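You operate a simulated robot arm through the tools that you are given. There is no shell and no other tool. Be economical: measure what you need, move in short steps, check, and stop when the job is done.

Carry out the task below with a simulated two-armed robot. There is one attempt and no reset: what you move stays moved.

Task
Run the output pointer back to 270 in reverse, then select neutral.
Fine: clutch lever out for each shift and back in after it.

Only the result counts: the job must be done as asked and must still hold three seconds after the hand-in. Knocking over, shifting, dropping, spilling or breaking anything else fails it.

Robot
Two 7-joint arms with fingered hands on one trunk, on a base that drives. Base frame: it is fixed to the floor where the robot stands at the start and does not move with it; the origin is under the middle of the robot, x ahead of it, y to its left, z up; the surface under the hand at the start is at about z = 0.763. Lengths are in m, angles in rad, forces in N, time in s.
The left shoulder is at the start at [0.044, 0.182, 1.249], the right one opposite. With the tool pointing down near the work surface each hand reaches from about 0.1 to 0.76 m from the robot's upright axis, wherever it stands, measured 20 degrees to its own side. Places, roughly: clutch lever [0.5, 0, 0.9]; input knob [0.4, 0.3, 0.9]; output pointer [0.4, 0.1, 0.8]; shift lever [0.5, 0.2, 0.9]. Payload 3.8 kg a hand.
The tool frame of a hand sits at the grasp point between the pads (the TCP): z along the fingers, y along the line on which they close. The tips reach 0.03 m beyond it. The gripper opens to 0.104 m. The gripper's body begins 0.035 m behind the TCP. The gripper is a hand of 4 fingers: y runs from the thumb to the fingers, the wrist lies at [-0.017, -0.104, -0.178] in the tool frame, and closing takes about 1.5 s.
Orientation is told as [roll, pitch, yaw] about the base's x, y, z axes, in that order, counted from this pose: with the fingers straight down and the wrist toward the robot, the tool's x, y and z point along [0, 1, 0], [1, 0, 0] and [0, 0, -1] of the base frame.

Tools
- The arms move only by the tool nudge_tool. It takes "left_plan", "right_plan" or both (then of equal length, played together; a hand with none holds still); each is a list of rows, each a list of 7 numbers: the turn, a rotation vector about the tool's x, y, z in rad, then the shift along the tool's x, y, z in m, then the finger opening in m, from 0 to 0.104. In form: [[ax, ay, az, x, y, z, fingers], ...]. A call has 1 to 12 rows; each row shifts and turns the commanded pose from where the row before left it, along the tool's axes as they then stand. Each row takes 0.2 s and may step no farther than 0.05 m and 0.15 rad from the row before; otherwise, or with a gripper value out of range, the whole call is refused. A pose out of reach is approached as far as the arm can. The call stops where the force on the tool passes 40 N (or 10 N more than at its start, if that is more) or the arm is blocked; 0.2 s more then pass. Each finger travels about 0.072 m/s and halts on what it meets, pressing with about 26 N; the grip force reading is that of the motor and also rises with nothing between the fingers. The clock runs only during rows and for 0.2 s after the last one: add rows that do not move to give the fingers time. The reply holds the time, the measured pose of the TCP, the force on the tool along the base axes, the opening and the grip force, in the units named above and with some noise, with the torque about the TCP (base axes, N m) and any sound that the robot's microphone picked up.
- Cameras (640 x 400 px; columns grow to the right, rows downward): "scene" is now at [0.1179, 0.0318, 1.4197]; the picture's right is [0.38, -0.93, 0.00], its down [-0.60, -0.25, -0.76] and it looks along [0.70, 0.29, -0.65] (base axes); focal length 260 px, centre (320, 200). "left" rides on the left gripper at [-0.066, -0.09, -0.126] in its tool frame; the picture's right is [-0.78, -0.30, 0.56], its down [0.57, -0.70, 0.42] and it looks along [0.26, 0.65, 0.71] (tool axes); focal length 275 px, centre (320, 200). "right" rides on the right gripper at [0.066, -0.09, -0.126] in its tool frame; the picture's right is [-0.78, 0.30, -0.56], its down [-0.57, -0.70, 0.42] and it looks along [-0.27, 0.65, 0.71] (tool axes); focal length 275 px, centre (320, 200).
- snapshot(camera): a new picture of that camera. The clock stands still meanwhile.
- move_column(by): slides the trunk up (or, below 0, down) by that many m; the arms and the scene camera ride with it, the base frame stays. It gives what a move gives, with no picture.
- roll_base(legs): drives the robot by 1 to 6 legs, each [ahead, left, turn to the left] in m, m and rad, along the robot's own axes; the way and the turn of a leg run together, so that a leg with both is an arc; at most 1.5 m and 3.142 rad a leg. The arms and the cameras ride along, it lands a little off, and it stops where it bumps. It gives what a move gives.
- hand_shape(shape, hand): the hand has 4 fingers and takes this shape, open, in about a second: jaw (thumb against the fingers, like two jaws); tri (thumb and two fingers); tip (a fingertip pinch); poke (one finger out to press); point (the index stretched); flat (the hand flat); cup (the hand cupped); fist (a fist). The gripper value then closes the fingers along that shape, each until it touches; the sizes above hold for jaw. It gives what a move gives, with no picture.
- turn_head(pan, tilt): turns the head with the scene camera to pan (to the left, within 1.501 rad either way) and tilt (down, from -0.506 to 1.204), counted from straight ahead of the robot. It gives what a move gives.
- measure_at(camera, pixels): for up to 12 pixels [column, row] of the newest picture of that camera ("zoom" is the newest enlarged one), the place [x, y, z] in the base frame of the surface seen there, good to about 0.003 m. The clock stands still meanwhile.
- enlarge(camera, box): a new picture of the part [left, top, right, bottom] of that camera's present view, enlarged. The clock stands still meanwhile.
- sign_off(): hands the job in; it is judged then, once.

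Go step by step. Measure first, check grasps and placings, and put right what went wrong. The budget is 80 turns and 62 pictures, counting those below and the enlarged ones. Unless the task says otherwise, let go and move clear before handing in, and close with one line.

The tools are called after ">>>" as a command line: name --argument value ..., lists and objects as JSON in quotes. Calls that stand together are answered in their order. nudge_tool: Moves the arms, as the interface text tells. Its arguments: {"type":"object","properties":{"left_plan":{"type":"array","items":{"type":"array","items":{"type":"number"}}},"right_plan":{"type":"array","items":{"type":"array","items":{"type":"number"}}}},"required":[]} The other tools are called the same way: move_column (by) slides the trunk up or down; hand_shape (shape, hand) gives the hand a shape; roll_base (legs) drives the base; turn_head (pan, tilt) turns the head that bears the scene camera; snapshot (camera) takes a picture; measure_at (camera, pixels) gives the place of the surface under pixels of a picture; enlarge (camera, box) takes an enlarged picture of a part of a camera's view; sign_off () hands the job in.

At the start:

```text
time_s: 0.0
left_eef_pos: [0.3064, 0.3435, 1.2526]
left_tcp_rot: [0.001, -0.001, 0.0]
left_contact_force: [0.1, 0.2, -0.4]
left_wrist_torque: [-0.02, 0.04, 0.02]
left_width: 0.1037
left_grasp_force: 0.1
left_shape: jaw
right_eef_pos: [0.4302, 0.0293, 1.2459]
right_tcp_rot: [0.0, 0.0, 0.002]
right_contact_force: [-0.6, -0.6, 0.4]
right_wrist_torque: [0.02, 0.01, 0.02]
right_width: 0.1036
right_grasp_force: 0.0
right_shape: jaw
trunk travel left (down, up): [-0.4, 0.356]
robot x, y, heading: [0.0, -0.002, 0.001]
head pan, tilt: [0.389, 0.705]
```

scene: 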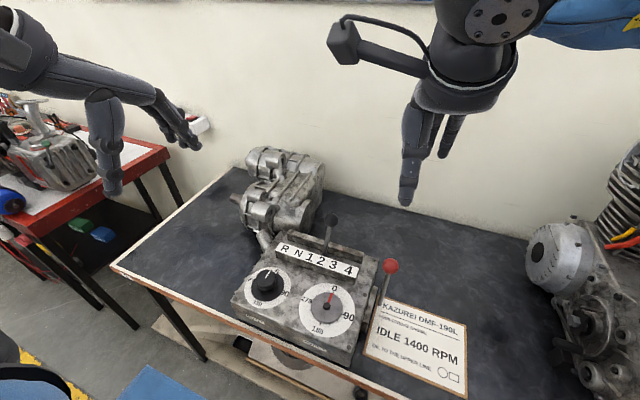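
right: 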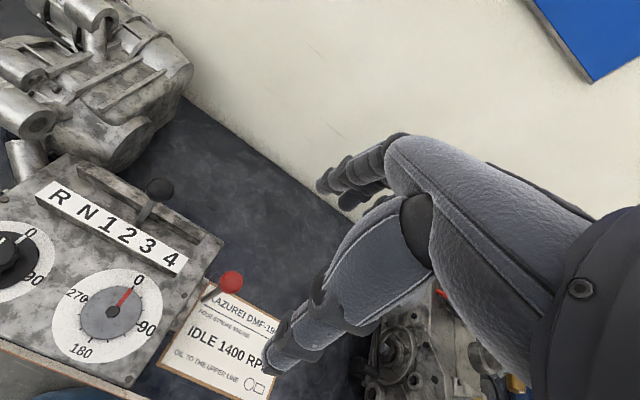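
left: 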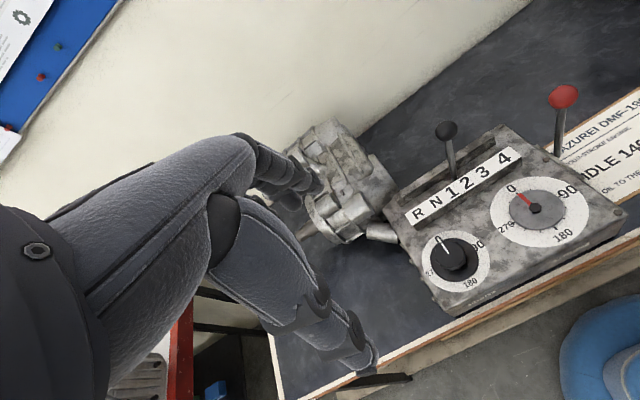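

The scene shows the gearbox with input knob (268,282), output dial (328,305), shift lever (331,222), and red clutch lever (390,267). I'll enlarge it to read details.

>>> enlarge --camera "scene" --box '[220, 190, 420, 370]'

>>> enlarge --camera "left" --box '[380, 70, 640, 320]'

>>> measure_at --camera "scene" --pixels '[[332, 218], [327, 245], [391, 266], [378, 315], [268, 274], [267, 284], [328, 307], [332, 297], [270, 240], [350, 360], [240, 300], [375, 262]]'

```text
2.22 times, centred on (320, 280) of scene
```

zoom: 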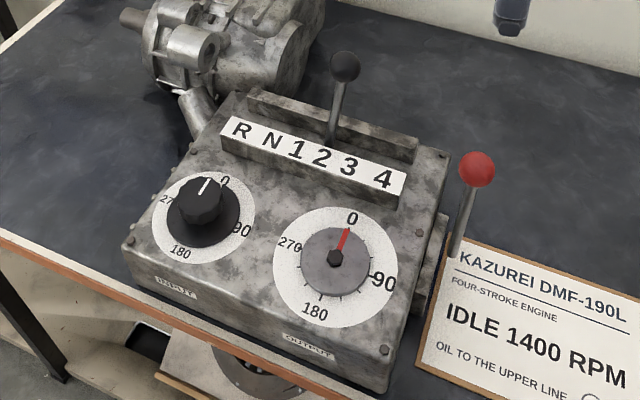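

```text
1.60 times, centred on (510, 195) of left
```

zoom: 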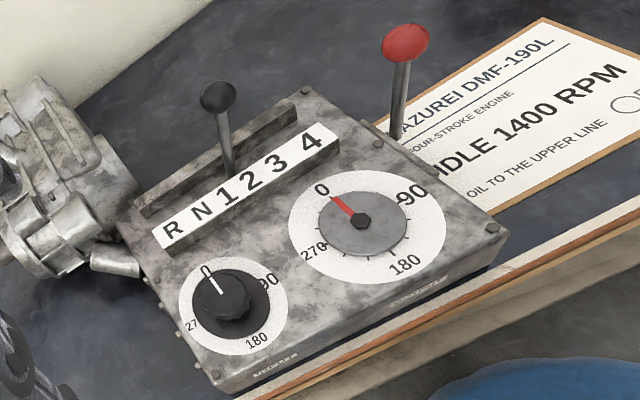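

```text
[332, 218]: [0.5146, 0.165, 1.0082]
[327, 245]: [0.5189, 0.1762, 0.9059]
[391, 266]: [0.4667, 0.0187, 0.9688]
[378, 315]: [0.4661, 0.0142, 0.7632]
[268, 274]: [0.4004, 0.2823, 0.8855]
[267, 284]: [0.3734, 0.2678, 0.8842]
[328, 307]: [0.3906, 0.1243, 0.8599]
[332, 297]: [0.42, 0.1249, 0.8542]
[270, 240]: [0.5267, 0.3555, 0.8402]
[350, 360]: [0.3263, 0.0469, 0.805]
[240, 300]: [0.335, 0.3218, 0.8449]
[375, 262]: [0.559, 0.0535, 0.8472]
```

The lever stands near the 1/2/3 labels. I'll measure labels, lever foot and stalk details in the zoom.

>>> measure_at --camera "zoom" --pixels '[[172, 230], [203, 211], [226, 196], [252, 180], [277, 163], [310, 140], [230, 172], [218, 97], [398, 130], [405, 42], [225, 293], [362, 221]]'

>>> enlarge --camera "scene" --box '[340, 240, 420, 330]'

>>> enlarge --camera "right" --box '[40, 150, 260, 390]'

```text
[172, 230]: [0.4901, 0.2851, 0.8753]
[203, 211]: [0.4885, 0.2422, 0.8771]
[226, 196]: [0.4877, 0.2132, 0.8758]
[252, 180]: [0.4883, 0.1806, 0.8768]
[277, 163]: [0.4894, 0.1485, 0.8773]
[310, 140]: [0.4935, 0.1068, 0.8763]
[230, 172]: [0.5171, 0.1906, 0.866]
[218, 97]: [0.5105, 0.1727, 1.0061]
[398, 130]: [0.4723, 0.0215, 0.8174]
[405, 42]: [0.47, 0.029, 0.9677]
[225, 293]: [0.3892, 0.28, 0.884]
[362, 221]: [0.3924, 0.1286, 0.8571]
```

```text
4.44 times, centred on (380, 285) of scene
```

zoom: 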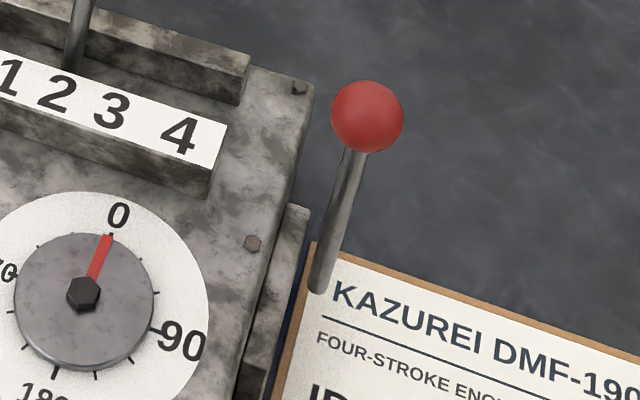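

```text
1.67 times, centred on (150, 270) of right
```

zoom: 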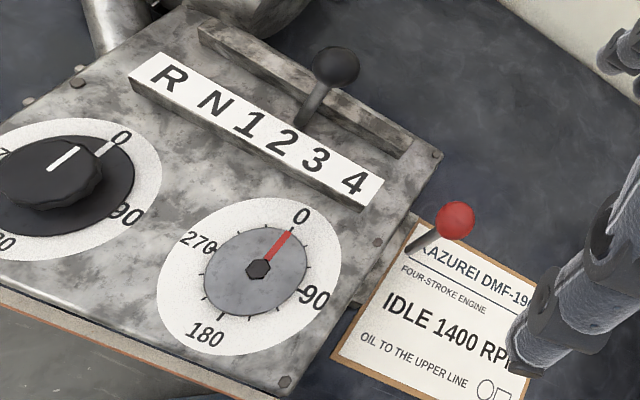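

Labels run R y≈0.285 to 4 y≈0.107 (2 at 0.18, where the lever is). The clutch ball is at about (0.475, 0.022, 0.96). I'll bring the right hand above the clutch ball.

>>> nudge_tool --right_plan '[[0, 0, 0, -0.002, 0.01, 0.045, 0.104], [0, 0, 0, -0.002, 0.01, 0.045, 0.104], [0, 0, 0, -0.002, 0.01, 0.045, 0.104], [0, 0, 0, -0.002, 0.01, 0.045, 0.104], [0, 0, 0, 0, 0.004, 0.045, 0.104]]'

>>> snapshot --camera "right"

>>> snapshot --camera "scene"

```text
time_s: 1.2
left_eef_pos: [0.3066, 0.3416, 1.2532]
left_tcp_rot: [0.001, -0.002, 0.0]
left_contact_force: [0.5, 0.7, 1.1]
left_wrist_torque: [0.01, 0.0, 0.02]
left_width: 0.1038
left_grasp_force: 0.2
left_shape: jaw
right_eef_pos: [0.4754, 0.0231, 1.0214]
right_tcp_rot: [0.001, 0.001, 0.0]
right_contact_force: [-0.6, -0.4, -0.1]
right_wrist_torque: [0.03, -0.03, -0.01]
right_width: 0.1035
right_grasp_force: 0.0
right_shape: jaw
trunk travel left (down, up): [-0.4, 0.356]
robot x, y, heading: [-0.0054, -0.0003, -0.002]
head pan, tilt: [0.389, 0.705]
```

```text
54 pictures are left
```

right: 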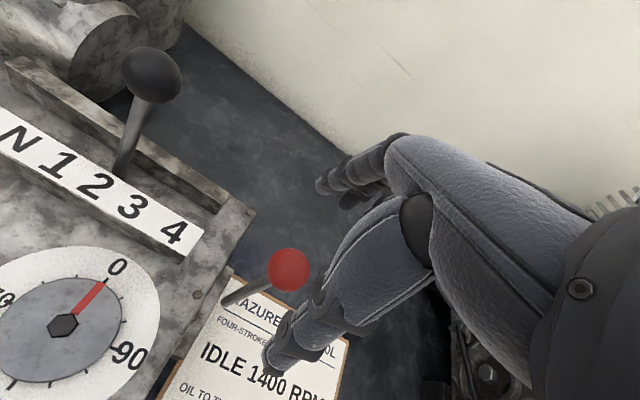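

```text
53 pictures are left
```

scene: 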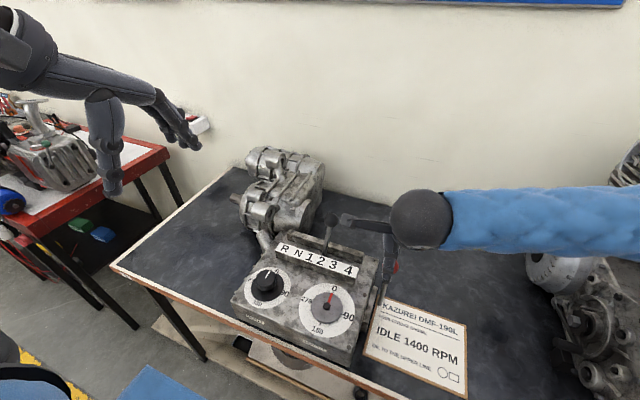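

Hand is over the clutch ball (right view ball at (289,270)). I'll measure it precisely.

>>> measure_at --camera "right" --pixels '[[289, 255], [289, 270], [280, 270], [265, 282], [245, 292], [230, 301], [151, 72], [145, 112], [125, 165]]'

>>> enlarge --camera "right" --box '[170, 220, 330, 320]'

```text
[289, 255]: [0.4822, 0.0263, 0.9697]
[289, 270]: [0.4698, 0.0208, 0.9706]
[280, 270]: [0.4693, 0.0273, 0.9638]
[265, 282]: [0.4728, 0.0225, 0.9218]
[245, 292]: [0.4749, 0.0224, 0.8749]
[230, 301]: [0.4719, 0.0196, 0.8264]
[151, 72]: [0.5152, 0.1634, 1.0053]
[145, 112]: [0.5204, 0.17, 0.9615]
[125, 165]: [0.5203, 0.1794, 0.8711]
```

```text
4.00 times, centred on (250, 270) of right
```

zoom: 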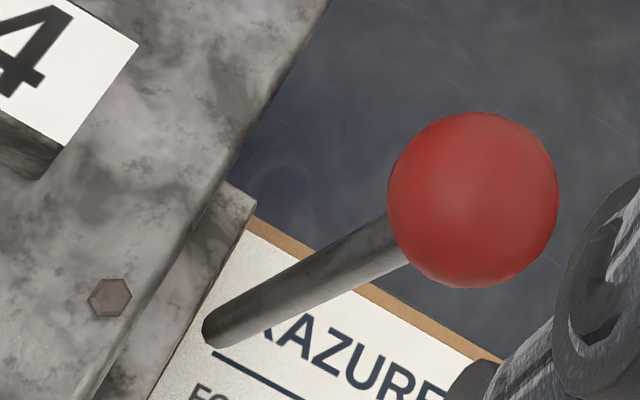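

Clutch lever is vertical, with its ball ø≈0.03 m at (0.475,0.022,0.956). I'll descend and grip it.

>>> nudge_tool --right_plan '[[0, 0, 0, 0, 0, 0.033, 0.104], [0, 0, 0, 0, 0, 0.033, 0.104], [0, 0, 0, 0, 0, 0, 0.08], [0, 0, 0, 0, 0, 0, 0.05], [0, 0, 0, 0, 0, 0, 0.025], [0, 0, 0, 0, 0, 0, 0.02], [0, 0, 0, 0, 0, 0, 0.02], [0, 0, 0, 0, 0, 0, 0.02], [0, 0, 0, 0, 0, 0, 0.02]]'

>>> snapshot --camera "right"

```text
time_s: 3.2
left_eef_pos: [0.3062, 0.3426, 1.2544]
left_tcp_rot: [-0.002, 0.0, -0.001]
left_contact_force: [0.3, 1.0, 0.0]
left_wrist_torque: [0.02, -0.01, -0.03]
left_width: 0.1039
left_grasp_force: 0.1
left_shape: jaw
right_eef_pos: [0.4735, 0.0201, 0.955]
right_tcp_rot: [0.001, 0.001, 0.0]
right_contact_force: [-0.2, 0.1, -0.6]
right_wrist_torque: [0.02, 0.0, 0.01]
right_width: 0.0204
right_grasp_force: 0.0
right_shape: jaw
trunk travel left (down, up): [-0.4, 0.356]
robot x, y, heading: [0.0002, 0.0041, 0.004]
head pan, tilt: [0.389, 0.705]
```

```text
51 pictures are left
```

right: 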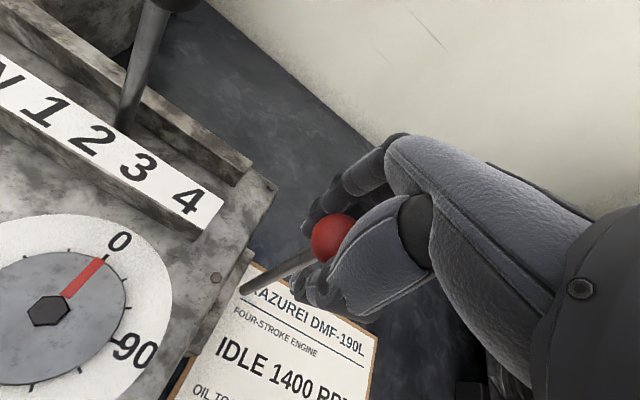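

Fingers wrap the ball but show no grip force yet; I'll close more.

>>> nudge_tool --right_plan '[[0, 0, 0, 0, 0, 0, 0.01], [0, 0, 0, 0, 0, 0, 0.0], [0, 0, 0, 0, 0, 0, 0.0], [0, 0, 0, 0, 0, 0, 0.0]]'

>>> enlarge --camera "right" --box '[220, 150, 460, 330]'

```text
time_s: 4.2
left_eef_pos: [0.3076, 0.3421, 1.2538]
left_tcp_rot: [0.001, 0.0, -0.001]
left_contact_force: [-0.6, 0.1, 0.0]
left_wrist_torque: [-0.01, -0.03, 0.01]
left_width: 0.1037
left_grasp_force: 0.1
left_shape: jaw
right_eef_pos: [0.4727, 0.0208, 0.9538]
right_tcp_rot: [0.001, 0.003, 0.003]
right_contact_force: [1.1, 2.2, -10.4]
right_wrist_torque: [-0.06, -0.15, 0.01]
right_width: 0.0145
right_grasp_force: 26.1
right_shape: jaw
trunk travel left (down, up): [-0.4, 0.356]
robot x, y, heading: [0.0046, 0.0031, 0.001]
head pan, tilt: [0.389, 0.705]
```

```text
2.22 times, centred on (340, 240) of right
```

zoom: 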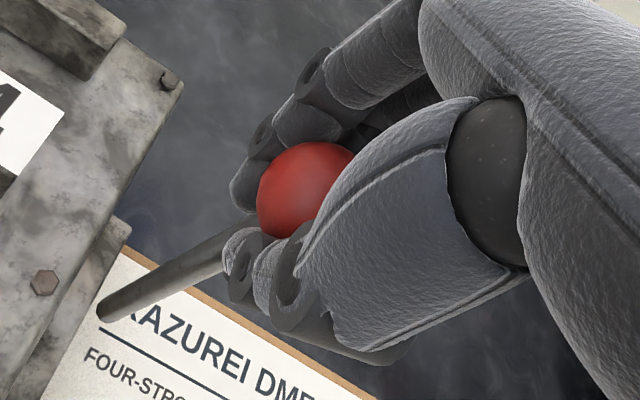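

Firm grip at 26 N. I'll test which way the clutch moves by pulling gently toward the robot.

>>> nudge_tool --right_plan '[[0, 0, 0, 0, -0.008, 0, 0.0], [0, 0, 0, 0, -0.008, 0, 0.0], [0, 0, 0, 0, -0.004, 0, 0.0]]'

>>> snapshot --camera "right"

```text
time_s: 5.0
left_eef_pos: [0.3077, 0.3419, 1.2536]
left_tcp_rot: [-0.001, 0.001, 0.0]
left_contact_force: [-0.8, 0.3, 0.0]
left_wrist_torque: [-0.01, -0.05, 0.0]
left_width: 0.1037
left_grasp_force: 0.0
left_shape: jaw
right_eef_pos: [0.4554, 0.0203, 0.9533]
right_tcp_rot: [-0.001, 0.004, 0.0]
right_contact_force: [9.0, 4.8, -19.1]
right_wrist_torque: [-0.01, -0.71, 0.07]
right_width: 0.0149
right_grasp_force: 26.0
right_shape: jaw
trunk travel left (down, up): [-0.4, 0.356]
robot x, y, heading: [-0.0013, -0.0012, -0.001]
head pan, tilt: [0.389, 0.705]
```

```text
49 pictures are left
```

right: 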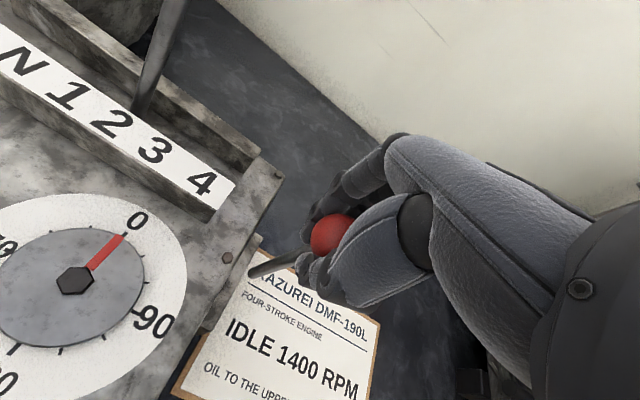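

The clutch moves toward the robot (9 N resistance). I continue along the arc.

>>> nudge_tool --right_plan '[[0, 0, 0, 0, -0.01, 0.002, 0.0], [0, 0, 0, 0, -0.01, 0.0025, 0.0], [0, 0, 0, 0, -0.01, 0.003, 0.0], [0, 0, 0, 0, 0, 0, 0.0]]'

>>> snapshot --camera "right"

```text
time_s: 6.0
left_eef_pos: [0.3081, 0.3419, 1.2529]
left_tcp_rot: [-0.001, 0.001, 0.0]
left_contact_force: [1.3, 0.0, 0.6]
left_wrist_torque: [0.0, 0.01, 0.01]
left_width: 0.1038
left_grasp_force: 0.2
left_shape: jaw
right_eef_pos: [0.425, 0.0209, 0.9471]
right_tcp_rot: [0.003, -0.004, 0.0]
right_contact_force: [12.7, 2.3, -6.2]
right_wrist_torque: [-0.03, -1.57, 0.05]
right_width: 0.0155
right_grasp_force: 25.8
right_shape: jaw
trunk travel left (down, up): [-0.4, 0.356]
robot x, y, heading: [0.0004, -0.0016, -0.0]
head pan, tilt: [0.389, 0.705]
```

```text
48 pictures are left
```

right: 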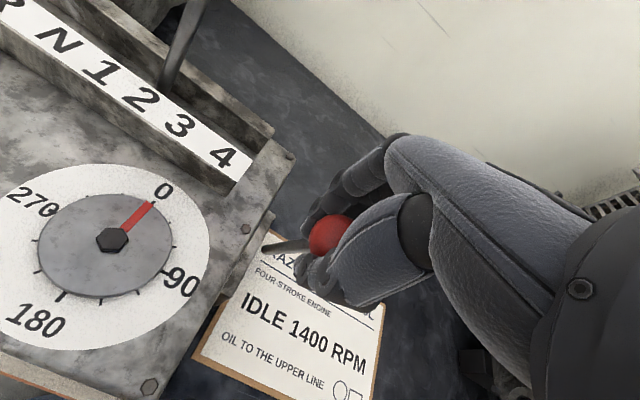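

Lever is still following, no click yet; continue.

>>> nudge_tool --right_plan '[[0, 0, 0, 0, -0.01, 0.004, 0.0], [0, 0, 0, 0, -0.01, 0.005, 0.0], [0, 0, 0, 0, -0.01, 0.006, 0.0], [0, 0, 0, 0, 0, 0, 0.0]]'

>>> snapshot --camera "right"

```text
time_s: 7.0
left_eef_pos: [0.3059, 0.3406, 1.2531]
left_tcp_rot: [0.0, 0.0, 0.0]
left_contact_force: [0.4, 0.3, 0.4]
left_wrist_torque: [-0.01, 0.01, 0.0]
left_width: 0.1036
left_grasp_force: 0.2
left_shape: jaw
right_eef_pos: [0.3943, 0.0201, 0.9334]
right_tcp_rot: [0.002, -0.005, 0.001]
right_contact_force: [10.5, -3.3, 10.9]
right_wrist_torque: [-0.15, -2.46, 0.05]
right_width: 0.0175
right_grasp_force: 25.8
right_shape: jaw
trunk travel left (down, up): [-0.4, 0.356]
robot x, y, heading: [0.0, -0.0003, 0.002]
head pan, tilt: [0.389, 0.705]
```

```text
47 pictures are left
```

right: 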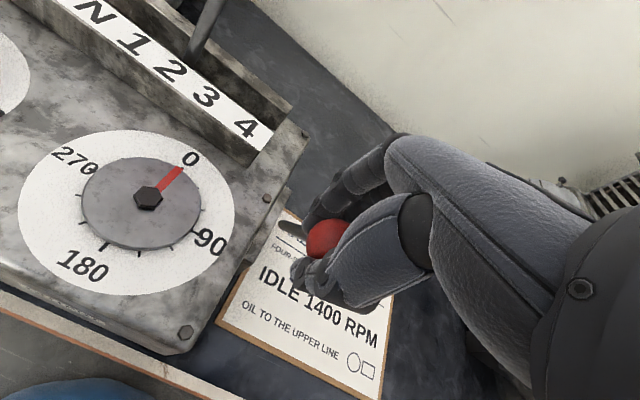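

Still moving; torque is building from the stalk against the fingers, so I'll rotate the hand along with the lever while continuing.

>>> nudge_tool --right_plan '[[-0.12, 0, 0, 0, 0, 0, 0.0], [-0.12, 0, 0, 0, 0, 0, 0.0], [-0.1, 0, 0, 0, -0.01, 0.004, 0.0], [0, 0, 0, 0, -0.01, 0.004, 0.0], [0, 0, 0, 0, 0, 0, 0.0]]'

>>> snapshot --camera "scene"

```text
time_s: 8.2
left_eef_pos: [0.3052, 0.3411, 1.2544]
left_tcp_rot: [0.002, -0.001, -0.001]
left_contact_force: [0.0, 0.4, -0.9]
left_wrist_torque: [-0.02, 0.0, 0.01]
left_width: 0.1038
left_grasp_force: 0.1
left_shape: jaw
right_eef_pos: [0.3748, 0.0192, 0.919]
right_tcp_rot: [0.001, -0.34, 0.0]
right_contact_force: [-1.8, -5.1, 7.5]
right_wrist_torque: [-0.21, -0.73, -0.16]
right_width: 0.0168
right_grasp_force: 26.0
right_shape: jaw
trunk travel left (down, up): [-0.4, 0.356]
robot x, y, heading: [-0.001, 0.0012, -0.001]
head pan, tilt: [0.389, 0.705]
```

```text
46 pictures are left
```

scene: 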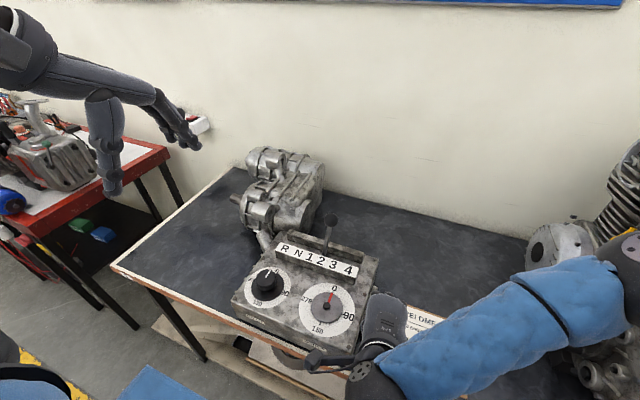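

Lever leans well toward the robot with low force now. I'll continue a little to find the end stop.

>>> nudge_tool --right_plan '[[-0.1, 0, 0, 0, -0.01, 0.004, 0.0], [-0.1, 0, 0, 0, -0.01, 0.004, 0.0], [0, 0, 0, 0, -0.008, 0.004, 0.0], [0, 0, 0, 0, 0, 0, 0.0]]'

>>> snapshot --camera "right"

```text
time_s: 9.0
left_eef_pos: [0.3029, 0.3429, 1.2545]
left_tcp_rot: [-0.002, -0.003, 0.004]
left_contact_force: [-1.2, -0.4, 0.8]
left_wrist_torque: [0.03, -0.01, -0.01]
left_width: 0.1038
left_grasp_force: 0.1
left_shape: jaw
right_eef_pos: [0.3816, 0.0192, 0.912]
right_tcp_rot: [0.027, -0.601, -0.045]
right_contact_force: [-18.9, 11.3, 24.2]
right_wrist_torque: [0.08, -0.48, 0.19]
right_width: 0.0176
right_grasp_force: 25.5
right_shape: jaw
trunk travel left (down, up): [-0.4, 0.356]
robot x, y, heading: [0.0004, 0.0016, 0.002]
head pan, tilt: [0.389, 0.705]
stopped in row 3 (right hand): the force on the tool passed its limit at 43 N (the readings are from after the stop); the commanded pose is now the measured one
```

```text
45 pictures are left
```

right: 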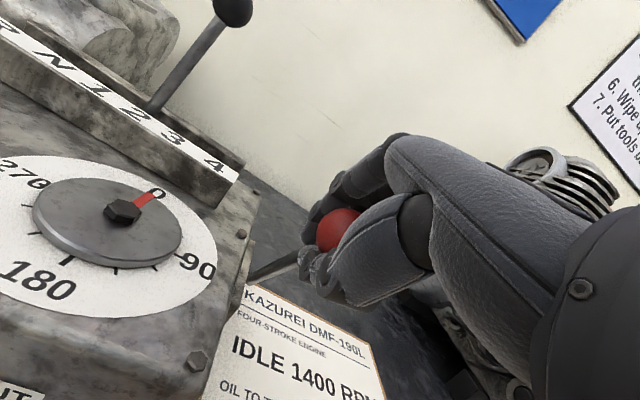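

Tangential motion is blocked: the clutch end stop is reached at about 0.65 rad (force is radial only). I'll hold it there and bring the left hand above the shift ball, yawing it so its fingers can pull toward +y.

>>> nudge_tool --left_plan '[[0, 0, 0, -0.025, 0.0303, 0.0277, 0.104], [0, 0, 0, -0.025, 0.0303, 0.0277, 0.104], [0, 0, 0, -0.025, 0.0303, 0.0277, 0.104], [0, 0, 0, -0.025, 0.0303, 0.0277, 0.104], [0, 0, 0, -0.025, 0.0303, 0.0277, 0.104], [0, 0, 0, -0.025, 0.0303, 0.0277, 0.104], [0, 0, 0, -0.025, 0.0303, 0.0277, 0.104], [0, 0, 0.14, 0, 0, 0, 0.104], [0, 0, 0.14, 0, 0, 0, 0.104], [0, 0, 0.14, 0, 0, 0, 0.104], [0, 0, 0.14, 0, 0, 0, 0.104], [0, 0, 0.14, 0, 0, 0, 0.104]]'

>>> snapshot --camera "left"

```text
time_s: 11.6
left_eef_pos: [0.5148, 0.1697, 1.0616]
left_tcp_rot: [-0.001, -0.006, -0.7]
left_contact_force: [-0.2, 0.5, -0.3]
left_wrist_torque: [-0.02, 0.02, -0.01]
left_width: 0.1037
left_grasp_force: 0.0
left_shape: jaw
right_eef_pos: [0.3811, 0.0207, 0.9098]
right_tcp_rot: [0.02, -0.596, -0.047]
right_contact_force: [-16.0, 15.6, 21.4]
right_wrist_torque: [0.15, -0.57, 0.32]
right_width: 0.0177
right_grasp_force: 26.0
right_shape: jaw
trunk travel left (down, up): [-0.4, 0.356]
robot x, y, heading: [-0.0002, 0.0039, 0.004]
head pan, tilt: [0.389, 0.705]
```

```text
44 pictures are left
```

left: 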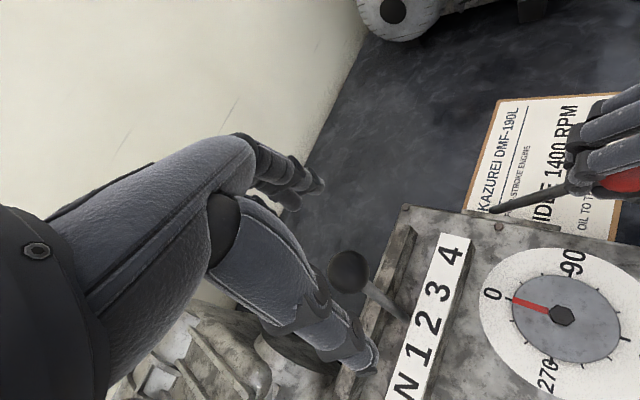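

Shift ball appears at (348,270), between thumb and fingers. I'll measure it and take the radial load off the clutch.

>>> measure_at --camera "left" --pixels '[[348, 270], [348, 256], [385, 300], [400, 315]]'

>>> nudge_tool --right_plan '[[0, 0, 0, 0.003, 0, -0.006, 0.0], [0, 0, 0, 0, 0, 0, 0.0]]'

```text
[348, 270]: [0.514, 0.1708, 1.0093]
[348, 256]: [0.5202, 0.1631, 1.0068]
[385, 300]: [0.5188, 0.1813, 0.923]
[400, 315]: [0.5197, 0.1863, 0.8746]
```

```text
time_s: 12.2
left_eef_pos: [0.5181, 0.17, 1.0597]
left_tcp_rot: [-0.001, -0.002, -0.699]
left_contact_force: [0.2, -1.1, 1.1]
left_wrist_torque: [-0.02, -0.03, -0.01]
left_width: 0.1037
left_grasp_force: 0.1
left_shape: jaw
right_eef_pos: [0.383, 0.0195, 0.9143]
right_tcp_rot: [0.01, -0.604, -0.047]
right_contact_force: [-8.1, 21.4, 10.3]
right_wrist_torque: [0.18, -0.24, 0.41]
right_width: 0.0162
right_grasp_force: 26.3
right_shape: jaw
trunk travel left (down, up): [-0.4, 0.356]
robot x, y, heading: [-0.0018, 0.002, 0.001]
head pan, tilt: [0.389, 0.705]
```

Radial load fell; sideways rose, so reverse that. Left hand is centred over the shift ball: descend and close.

>>> nudge_tool --left_plan '[[0, 0, 0, 0, 0, 0.033, 0.104], [0, 0, 0, 0, 0, 0.034, 0.104], [0, 0, 0, 0, 0, 0, 0.06], [0, 0, 0, 0, 0, 0, 0.03], [0, 0, 0, 0, 0, 0, 0.0], [0, 0, 0, 0, 0, 0, 0.0], [0, 0, 0, 0, 0, 0, 0.0], [0, 0, 0, 0, 0, 0, 0.0], [0, 0, 0, 0, 0, 0, 0.0], [0, 0, 0, 0, 0, 0, 0.0]]' --right_plan '[[0, 0, 0, -0.006, 0, -0.003, 0], [0, 0, 0, 0, 0, 0, 0], [0, 0, 0, 0, 0, 0, 0], [0, 0, 0, 0, 0, 0, 0], [0, 0, 0, 0, 0, 0, 0], [0, 0, 0, 0, 0, 0, 0], [0, 0, 0, 0, 0, 0, 0], [0, 0, 0, 0, 0, 0, 0], [0, 0, 0, 0, 0, 0, 0], [0, 0, 0, 0, 0, 0, 0]]'

>>> snapshot --camera "left"

```text
time_s: 14.4
left_eef_pos: [0.5191, 0.1719, 0.9904]
left_tcp_rot: [-0.002, -0.002, -0.699]
left_contact_force: [-3.7, 1.3, -10.2]
left_wrist_torque: [0.06, 0.05, -0.03]
left_width: 0.0141
left_grasp_force: 26.0
left_shape: jaw
right_eef_pos: [0.3868, 0.0187, 0.9169]
right_tcp_rot: [0.02, -0.611, -0.063]
right_contact_force: [1.5, 34.7, -5.3]
right_wrist_torque: [0.27, 0.12, 0.65]
right_width: 0.0151
right_grasp_force: 26.2
right_shape: jaw
trunk travel left (down, up): [-0.4, 0.356]
robot x, y, heading: [0.0012, 0.0003, 0.002]
head pan, tilt: [0.389, 0.705]
```

```text
43 pictures are left
```

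left: 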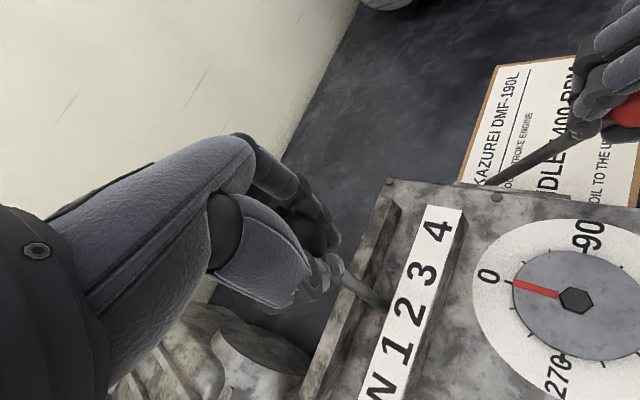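

Shift ball is gripped (26 N). Correcting the right hand's sideways load.

>>> nudge_tool --right_plan '[[0, 0, 0, 0.006, -0.003, 0, 0], [0, 0, 0, 0.004, -0.002, 0, 0], [0, 0, 0, 0, 0, 0, 0]]'

```text
time_s: 15.2
left_eef_pos: [0.5201, 0.1698, 0.9906]
left_tcp_rot: [-0.002, 0.003, -0.697]
left_contact_force: [-0.1, 4.1, -20.3]
left_wrist_torque: [0.06, -0.01, -0.03]
left_width: 0.0143
left_grasp_force: 25.8
left_shape: jaw
right_eef_pos: [0.3858, 0.0203, 0.9157]
right_tcp_rot: [0.007, -0.616, -0.06]
right_contact_force: [-4.9, 10.6, 7.9]
right_wrist_torque: [0.21, -0.1, 0.25]
right_width: 0.0152
right_grasp_force: 26.1
right_shape: jaw
trunk travel left (down, up): [-0.4, 0.356]
robot x, y, heading: [0.0003, -0.0014, 0.0]
head pan, tilt: [0.389, 0.705]
```

Forces are moderate now. Begin shifting toward +y with the hand rolling along with the lever.

>>> nudge_tool --left_plan '[[0, 0, 0, 0.00765, -0.00644, 0.001, 0], [-0.032, -0.038, 0, 0.00765, -0.00644, 0, 0], [-0.032, -0.038, 0, 0.00765, -0.00644, 0, 0], [-0.032, -0.038, 0, 0.00765, -0.00644, 0, 0], [0, 0, 0, 0, 0, 0, 0]]'

>>> snapshot --camera "left"

```text
time_s: 16.4
left_eef_pos: [0.5191, 0.209, 0.9912]
left_tcp_rot: [-0.112, -0.1, -0.692]
left_contact_force: [-0.7, 0.1, -1.9]
left_wrist_torque: [-0.04, -0.06, -0.02]
left_width: 0.0147
left_grasp_force: 26.5
left_shape: jaw
right_eef_pos: [0.3843, 0.0206, 0.9156]
right_tcp_rot: [0.01, -0.615, -0.065]
right_contact_force: [-3.0, 9.0, 3.7]
right_wrist_torque: [0.14, -0.12, 0.21]
right_width: 0.015
right_grasp_force: 26.0
right_shape: jaw
trunk travel left (down, up): [-0.4, 0.356]
robot x, y, heading: [0.0026, 0.004, -0.001]
head pan, tilt: [0.389, 0.705]
```

```text
42 pictures are left
```

left: 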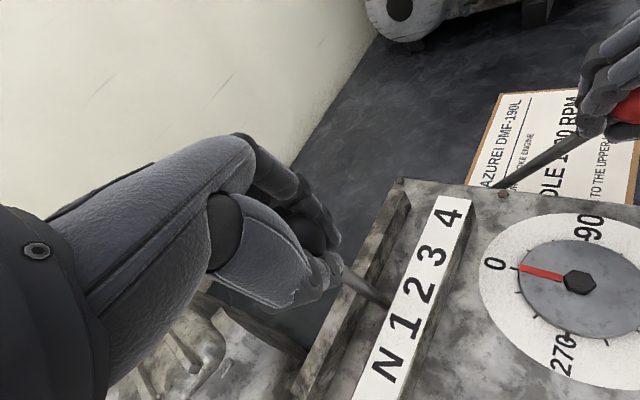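

Lever follows freely. Continue.

>>> nudge_tool --left_plan '[[-0.032, -0.038, 0, 0.00765, -0.00644, 0, 0], [-0.032, -0.038, 0, 0.00765, -0.00644, 0, 0], [-0.032, -0.038, 0, 0.00765, -0.00644, 0, 0], [-0.032, -0.038, 0, 0.00765, -0.00644, 0, 0], [0, 0, 0, 0, 0, 0, 0]]'

>>> snapshot --camera "left"

```text
time_s: 17.6
left_eef_pos: [0.5173, 0.2471, 0.9826]
left_tcp_rot: [-0.272, -0.224, -0.668]
left_contact_force: [-1.7, 5.6, 21.5]
left_wrist_torque: [0.08, -0.07, 0.01]
left_width: 0.016
left_grasp_force: 26.2
left_shape: jaw
right_eef_pos: [0.3846, 0.0203, 0.9153]
right_tcp_rot: [0.01, -0.615, -0.065]
right_contact_force: [2.9, 7.4, -4.3]
right_wrist_torque: [0.03, -0.08, 0.18]
right_width: 0.0148
right_grasp_force: 26.0
right_shape: jaw
trunk travel left (down, up): [-0.4, 0.356]
robot x, y, heading: [-0.003, 0.0036, 0.001]
head pan, tilt: [0.389, 0.705]
```

```text
41 pictures are left
```

left: 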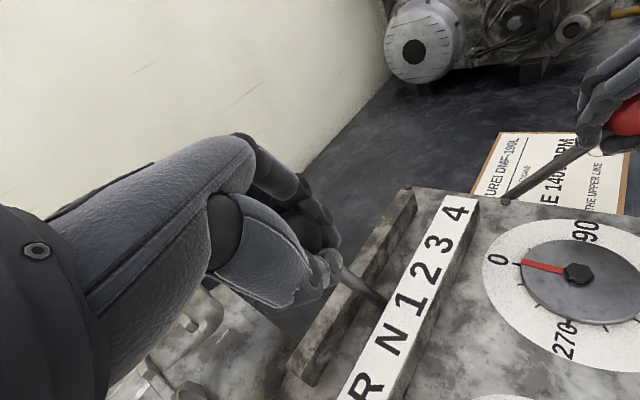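

Lever base now near the "1" label; upward force says I'm a bit low. Measure the stalk for its geometry.

>>> measure_at --camera "left" --pixels '[[345, 273], [360, 285], [378, 299], [412, 303], [392, 345], [367, 388]]'

```text
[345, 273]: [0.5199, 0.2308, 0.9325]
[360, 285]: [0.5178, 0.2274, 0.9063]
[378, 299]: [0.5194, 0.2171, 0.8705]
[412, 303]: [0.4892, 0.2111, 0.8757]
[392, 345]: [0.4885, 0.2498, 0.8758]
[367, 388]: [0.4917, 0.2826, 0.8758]
```

Pivot comes out at about (y 0.195, z 0.793) with ball radius ≈0.2. Continue toward R until the end stop, trimming radially.

>>> nudge_tool --left_plan '[[-0.032, -0.038, 0, 0.00765, -0.00644, -0.004, 0], [-0.032, -0.038, 0, 0.00765, -0.00644, 0, 0], [-0.032, -0.038, 0, 0.00765, -0.00644, 0, 0], [-0.032, -0.038, 0, 0.00765, -0.00644, 0, 0], [0, 0, 0, 0, 0, 0, 0]]'

>>> snapshot --camera "left"

```text
time_s: 18.8
left_eef_pos: [0.5187, 0.2842, 0.9689]
left_tcp_rot: [-0.436, -0.343, -0.621]
left_contact_force: [5.4, 6.8, 12.3]
left_wrist_torque: [0.18, -0.11, 0.07]
left_width: 0.0162
left_grasp_force: 25.7
left_shape: jaw
right_eef_pos: [0.384, 0.0207, 0.9148]
right_tcp_rot: [0.01, -0.613, -0.068]
right_contact_force: [-2.2, 2.6, 2.8]
right_wrist_torque: [-0.02, -0.12, 0.06]
right_width: 0.0152
right_grasp_force: 26.1
right_shape: jaw
trunk travel left (down, up): [-0.4, 0.356]
robot x, y, heading: [-0.0006, 0.0009, 0.002]
head pan, tilt: [0.389, 0.705]
```

```text
40 pictures are left
```

left: 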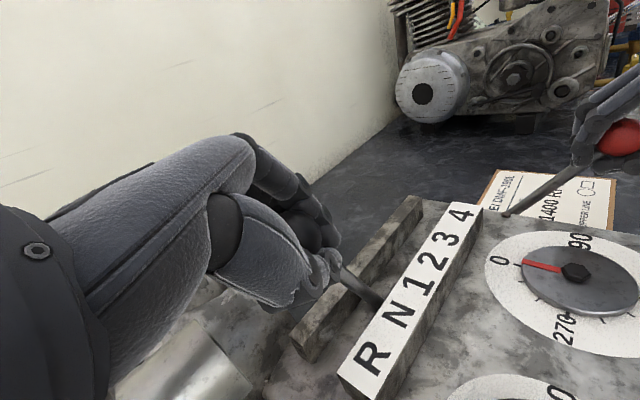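

Lever base now near "N". Continue to R.

>>> nudge_tool --left_plan '[[-0.032, -0.038, 0, 0.00765, -0.00644, -0.001, 0], [-0.032, -0.038, 0, 0.00765, -0.00644, -0.001, 0], [-0.032, -0.038, 0, 0.00765, -0.00644, 0, 0], [0, 0, 0, 0, 0, 0, 0]]'

>>> snapshot --camera "left"

```text
time_s: 19.8
left_eef_pos: [0.5172, 0.3022, 0.9594]
left_tcp_rot: [-0.522, -0.398, -0.592]
left_contact_force: [7.5, 7.3, 11.0]
left_wrist_torque: [0.17, -0.14, 0.1]
left_width: 0.0162
left_grasp_force: 25.6
left_shape: jaw
left hand out of reach, approached as far as the arm can: row 3
right_eef_pos: [0.3841, 0.021, 0.9146]
right_tcp_rot: [0.011, -0.613, -0.067]
right_contact_force: [-4.2, -2.2, 4.7]
right_wrist_torque: [-0.06, -0.12, -0.06]
right_width: 0.0152
right_grasp_force: 26.3
right_shape: jaw
trunk travel left (down, up): [-0.4, 0.356]
robot x, y, heading: [-0.0029, 0.002, 0.001]
head pan, tilt: [0.389, 0.705]
```

```text
39 pictures are left
```

left: 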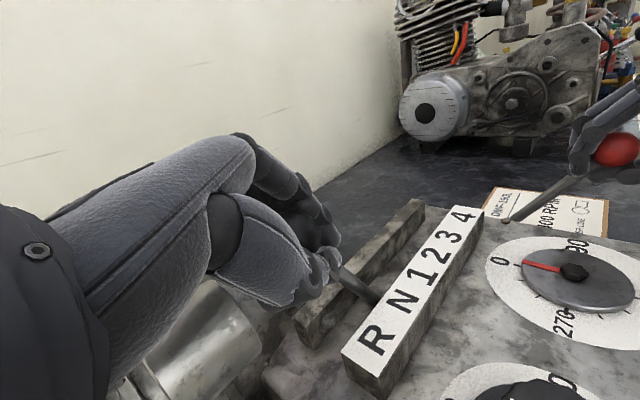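

The wrist roll is out of reach; I'll keep moving tangentially while slightly unrolling.

>>> nudge_tool --left_plan '[[0.02, 0.024, 0, 0.00765, -0.00644, 0, 0], [0.02, 0.024, 0, 0.00765, -0.00644, 0.0005, 0], [0.02, 0.024, 0, 0.00612, -0.00515, 0.001, 0], [0, 0, 0, 0, 0, 0, 0]]'

>>> snapshot --camera "left"

```text
time_s: 20.8
left_eef_pos: [0.5175, 0.3248, 0.9447]
left_tcp_rot: [-0.44, -0.341, -0.622]
left_contact_force: [-5.7, -3.4, -2.8]
left_wrist_torque: [-0.34, -0.24, -0.03]
left_width: 0.0161
left_grasp_force: 26.1
left_shape: jaw
left hand out of reach, approached as far as the arm can: row 3
right_eef_pos: [0.384, 0.0216, 0.9154]
right_tcp_rot: [0.012, -0.614, -0.069]
right_contact_force: [-0.8, 2.5, 1.7]
right_wrist_torque: [-0.02, -0.15, 0.05]
right_width: 0.0153
right_grasp_force: 25.5
right_shape: jaw
trunk travel left (down, up): [-0.4, 0.356]
robot x, y, heading: [-0.0026, 0.0021, 0.001]
head pan, tilt: [0.389, 0.705]
```

```text
38 pictures are left
```

left: 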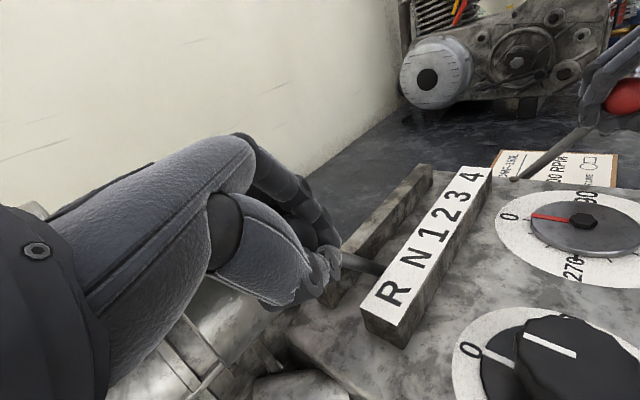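

Angle ≈0.71 rad now, near R. Push a bit more to find the stop.

>>> nudge_tool --left_plan '[[0.045, 0.053, 0, 0.0046, -0.0039, 0.001, 0], [0.045, 0.053, 0, 0.0046, -0.0039, 0.001, 0], [0.03, 0.035, 0, 0.0046, -0.0039, 0.002, 0], [0, 0, 0, 0, 0, 0, 0]]'

>>> snapshot --camera "left"

>>> enlarge --camera "scene" --box '[220, 190, 420, 370]'

```text
time_s: 21.4
left_eef_pos: [0.5155, 0.3244, 0.9435]
left_tcp_rot: [-0.361, -0.292, -0.662]
left_contact_force: [-7.5, -4.6, 5.6]
left_wrist_torque: [-0.47, -0.28, 0.07]
left_width: 0.0158
left_grasp_force: 25.7
left_shape: jaw
right_eef_pos: [0.3834, 0.0201, 0.9159]
right_tcp_rot: [0.013, -0.611, -0.069]
right_contact_force: [-2.0, -3.9, 1.1]
right_wrist_torque: [-0.07, -0.13, -0.01]
right_width: 0.0148
right_grasp_force: 26.0
right_shape: jaw
trunk travel left (down, up): [-0.4, 0.356]
robot x, y, heading: [-0.0034, 0.002, -0.002]
head pan, tilt: [0.389, 0.705]
stopped in row 2 (left hand): the force on the tool passed its limit at 44 N (the readings are from after the stop); the commanded pose is now the measured one
```

```text
37 pictures are left
```

left: 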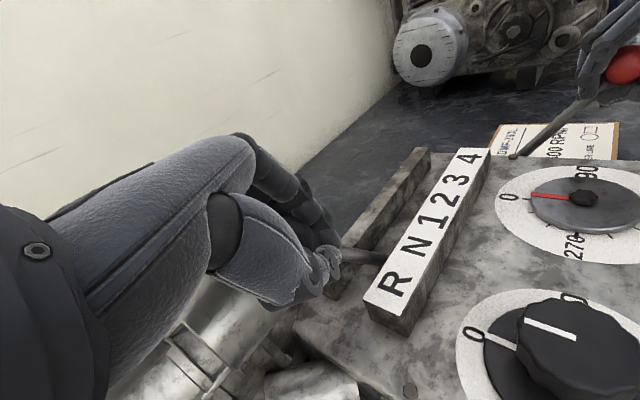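

```text
2.22 times, centred on (320, 280) of scene
```

zoom: 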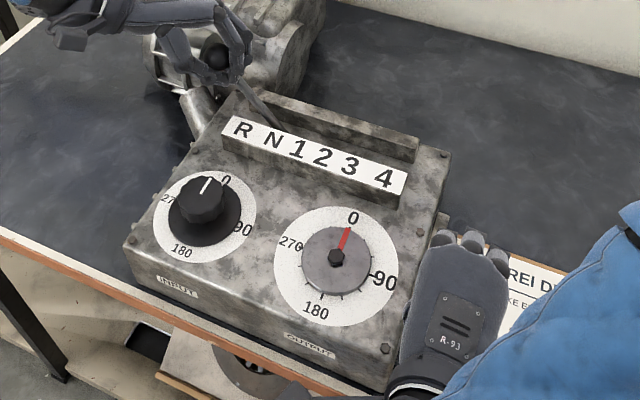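

Blocked at ball y≈0.325 (≈0.70 rad): consistent with the R end position. I'll open the left hand and retract along the lever axis.

>>> nudge_tool --left_plan '[[0, 0, 0, 0, 0, 0, 0.05], [0, 0, 0, 0, 0, 0, 0.104], [0, 0, 0, 0, 0, 0, 0.104], [0, 0, 0, 0, 0, 0, 0.104], [0, 0, 0, 0, 0, 0, 0.104], [0, 0, 0, 0, 0, -0.03, 0.104], [0, 0, 0, 0, 0, -0.03, 0.104], [0, 0, 0, 0, 0, -0.03, 0.104]]'

>>> snapshot --camera "left"

>>> enlarge --camera "scene" --box '[220, 190, 420, 370]'

```text
time_s: 23.2
left_eef_pos: [0.5166, 0.3618, 1.0248]
left_tcp_rot: [-0.357, -0.289, -0.662]
left_contact_force: [-0.8, 0.5, -1.0]
left_wrist_torque: [0.01, -0.02, -0.04]
left_width: 0.1037
left_grasp_force: 0.1
left_shape: jaw
right_eef_pos: [0.3837, 0.0202, 0.914]
right_tcp_rot: [0.017, -0.61, -0.066]
right_contact_force: [-8.4, -9.0, 8.9]
right_wrist_torque: [-0.2, -0.2, -0.15]
right_width: 0.0153
right_grasp_force: 26.7
right_shape: jaw
trunk travel left (down, up): [-0.4, 0.356]
robot x, y, heading: [-0.0013, -0.0001, 0.001]
head pan, tilt: [0.389, 0.705]
```

```text
35 pictures are left
```

left: 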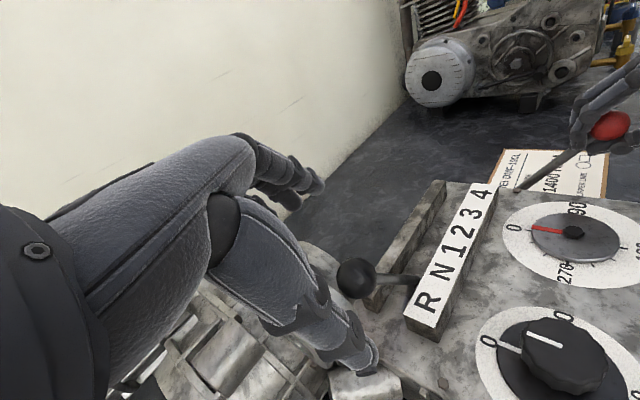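

```text
2.22 times, centred on (320, 280) of scene
```

zoom: 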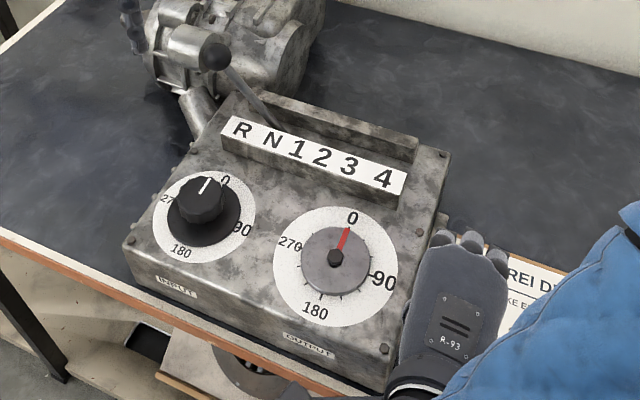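

Shift lever stays at R by itself. Now return the clutch lever to its upright "in" position, rotating with the arc.

>>> measure_at --camera "left" --pixels '[[356, 277], [385, 280], [400, 281], [572, 232], [551, 229]]'

>>> nudge_tool --right_plan '[[0.1, 0, 0, 0, 0.0146, 0, 0], [0.1, 0, 0, 0, 0.0146, 0, 0], [0.1, 0, 0, 0, 0.0146, 0, 0], [0.1, 0, 0, 0, 0.0146, 0, 0], [0.1, 0, 0, 0, 0.0146, 0, 0], [0.1, 0, 0, 0, 0.0146, 0, 0], [0, 0, 0, 0, 0.004, 0, 0], [0, 0, 0, 0, 0, 0, 0]]'

>>> enlarge --camera "scene" --box '[220, 190, 420, 370]'

```text
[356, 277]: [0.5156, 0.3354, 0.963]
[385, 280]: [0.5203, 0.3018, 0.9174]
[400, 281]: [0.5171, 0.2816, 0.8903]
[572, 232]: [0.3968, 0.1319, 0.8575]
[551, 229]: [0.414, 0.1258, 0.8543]
```

```text
time_s: 25.0
left_eef_pos: [0.5151, 0.3643, 1.0251]
left_tcp_rot: [-0.36, -0.291, -0.662]
left_contact_force: [-0.7, -0.4, -0.3]
left_wrist_torque: [0.02, 0.0, -0.03]
left_width: 0.1037
left_grasp_force: 0.0
left_shape: jaw
right_eef_pos: [0.4686, 0.0212, 0.9462]
right_tcp_rot: [0.018, -0.013, -0.055]
right_contact_force: [2.5, 8.8, 23.8]
right_wrist_torque: [-0.02, -0.23, 0.1]
right_width: 0.0161
right_grasp_force: 25.8
right_shape: jaw
trunk travel left (down, up): [-0.4, 0.356]
robot x, y, heading: [-0.001, -0.0025, 0.001]
head pan, tilt: [0.389, 0.705]
```

```text
2.22 times, centred on (320, 280) of scene
```

zoom: 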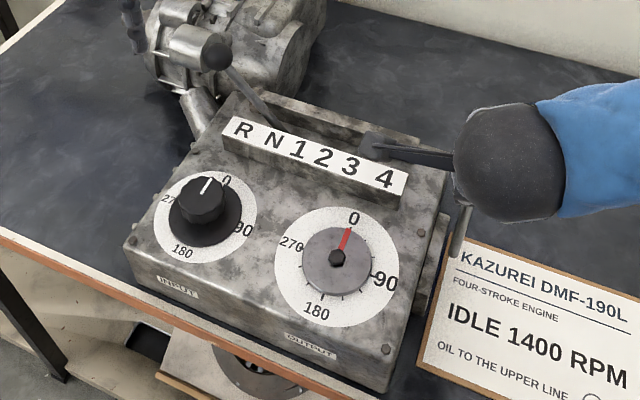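

Clutch is nearly upright (x 0.469 vs 0.4735). A little more, with radial relief.

>>> nudge_tool --right_plan '[[0, 0, 0, 0, 0.005, -0.007, 0], [0, 0, 0, 0, 0.005, 0, 0], [0, 0, 0, 0, 0.005, 0, 0], [0, 0, 0, 0, 0, 0, 0]]'

```text
time_s: 26.0
left_eef_pos: [0.5169, 0.3654, 1.0239]
left_tcp_rot: [-0.357, -0.289, -0.659]
left_contact_force: [-0.4, 0.1, 0.0]
left_wrist_torque: [0.03, 0.04, 0.01]
left_width: 0.1035
left_grasp_force: 0.1
left_shape: jaw
right_eef_pos: [0.4788, 0.0184, 0.9488]
right_tcp_rot: [0.015, 0.001, -0.05]
right_contact_force: [-13.5, 20.0, -18.7]
right_wrist_torque: [0.14, 0.57, 0.2]
right_width: 0.0139
right_grasp_force: 25.7
right_shape: jaw
trunk travel left (down, up): [-0.4, 0.356]
robot x, y, heading: [-0.0022, -0.0004, 0.004]
head pan, tilt: [0.389, 0.705]
```

Clutch hits its in-stop (−13.5 N). Relax the right grip load slightly and bring the left hand unrolled to above the input knob.

>>> nudge_tool --left_plan '[[0.074, 0.088, 0, 0, 0, -0.025, 0.104], [0.074, 0.088, 0, 0, 0, -0.02, 0.104], [0.074, 0.088, 0, 0, 0, 0, 0.104], [0.074, 0.088, 0, 0, 0, 0, 0.104], [0, 0, 0, -0.044, -0.005, 0, 0.104], [0, 0, 0, -0.044, -0.005, 0, 0.104], [0, 0, 0, -0.043, -0.005, 0, 0.104], [0, 0, 0, -0.043, -0.005, 0, 0.104], [0, 0, 0, 0, 0, 0, 0.104]]' --right_plan '[[0, 0, 0, 0.003, -0.004, 0.003, 0], [0, 0, 0, 0, 0, 0, 0], [0, 0, 0, 0, 0, 0, 0], [0, 0, 0, 0, 0, 0, 0], [0, 0, 0, 0, 0, 0, 0], [0, 0, 0, 0, 0, 0, 0], [0, 0, 0, 0, 0, 0, 0], [0, 0, 0, 0, 0, 0, 0], [0, 0, 0, 0, 0, 0, 0]]'

>>> snapshot --camera "left"

>>> enlarge --camera "scene" --box '[220, 190, 420, 370]'

```text
time_s: 28.0
left_eef_pos: [0.3892, 0.2629, 1.065]
left_tcp_rot: [0.002, 0.002, -0.714]
left_contact_force: [0.7, 0.5, -0.5]
left_wrist_torque: [0.01, 0.04, 0.02]
left_width: 0.1037
left_grasp_force: 0.0
left_shape: jaw
right_eef_pos: [0.4805, 0.0208, 0.9482]
right_tcp_rot: [0.015, -0.008, -0.056]
right_contact_force: [-9.6, 4.5, -8.1]
right_wrist_torque: [-0.15, 0.44, 0.1]
right_width: 0.0142
right_grasp_force: 25.9
right_shape: jaw
trunk travel left (down, up): [-0.4, 0.356]
robot x, y, heading: [0.0003, 0.002, -0.001]
head pan, tilt: [0.389, 0.705]
```

```text
32 pictures are left
```

left: 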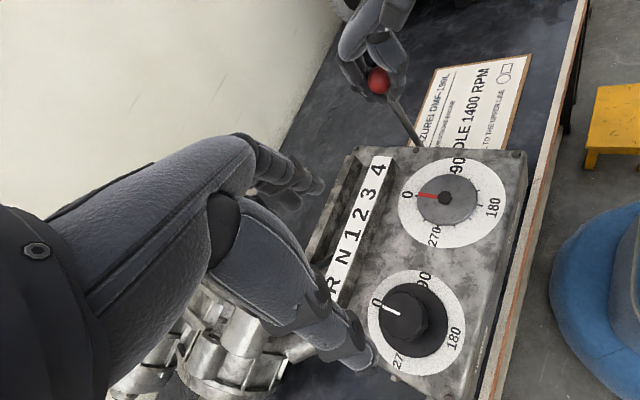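

```text
2.22 times, centred on (320, 280) of scene
```

zoom: 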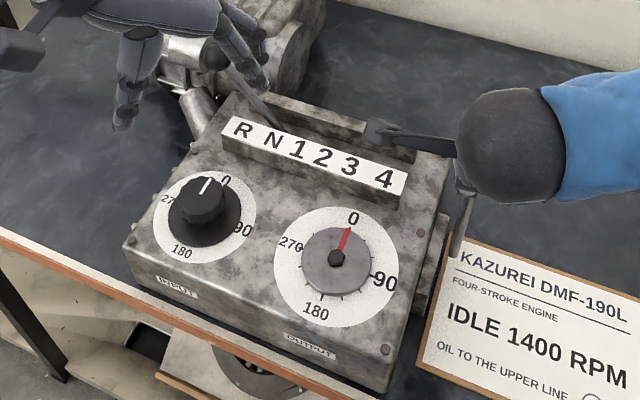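

Knob top in the left view spans about (378–432, 292–345). I'll enlarge and measure its rim and heights.

>>> enlarge --camera "left" --box '[350, 250, 490, 390]'

>>> measure_at --camera "left" --pixels '[[382, 315], [402, 292], [425, 318], [405, 338], [404, 316], [440, 320], [432, 330], [415, 288]]'

```text
2.86 times, centred on (420, 320) of left
```

zoom: 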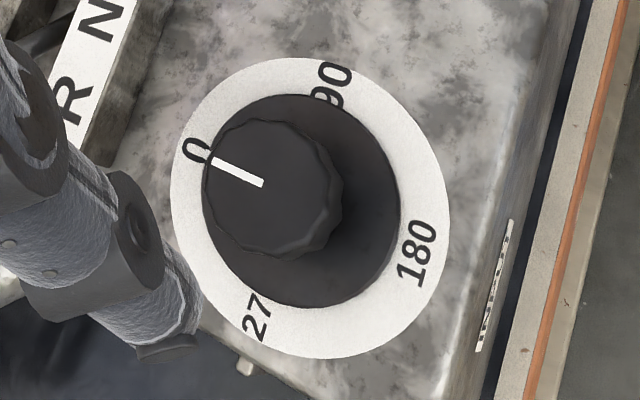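

```text
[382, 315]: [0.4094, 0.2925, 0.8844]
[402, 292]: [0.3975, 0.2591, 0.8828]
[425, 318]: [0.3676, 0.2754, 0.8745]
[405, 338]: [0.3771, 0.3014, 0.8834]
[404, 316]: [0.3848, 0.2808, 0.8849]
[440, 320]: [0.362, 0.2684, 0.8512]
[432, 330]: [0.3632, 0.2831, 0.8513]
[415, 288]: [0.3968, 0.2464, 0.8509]
```

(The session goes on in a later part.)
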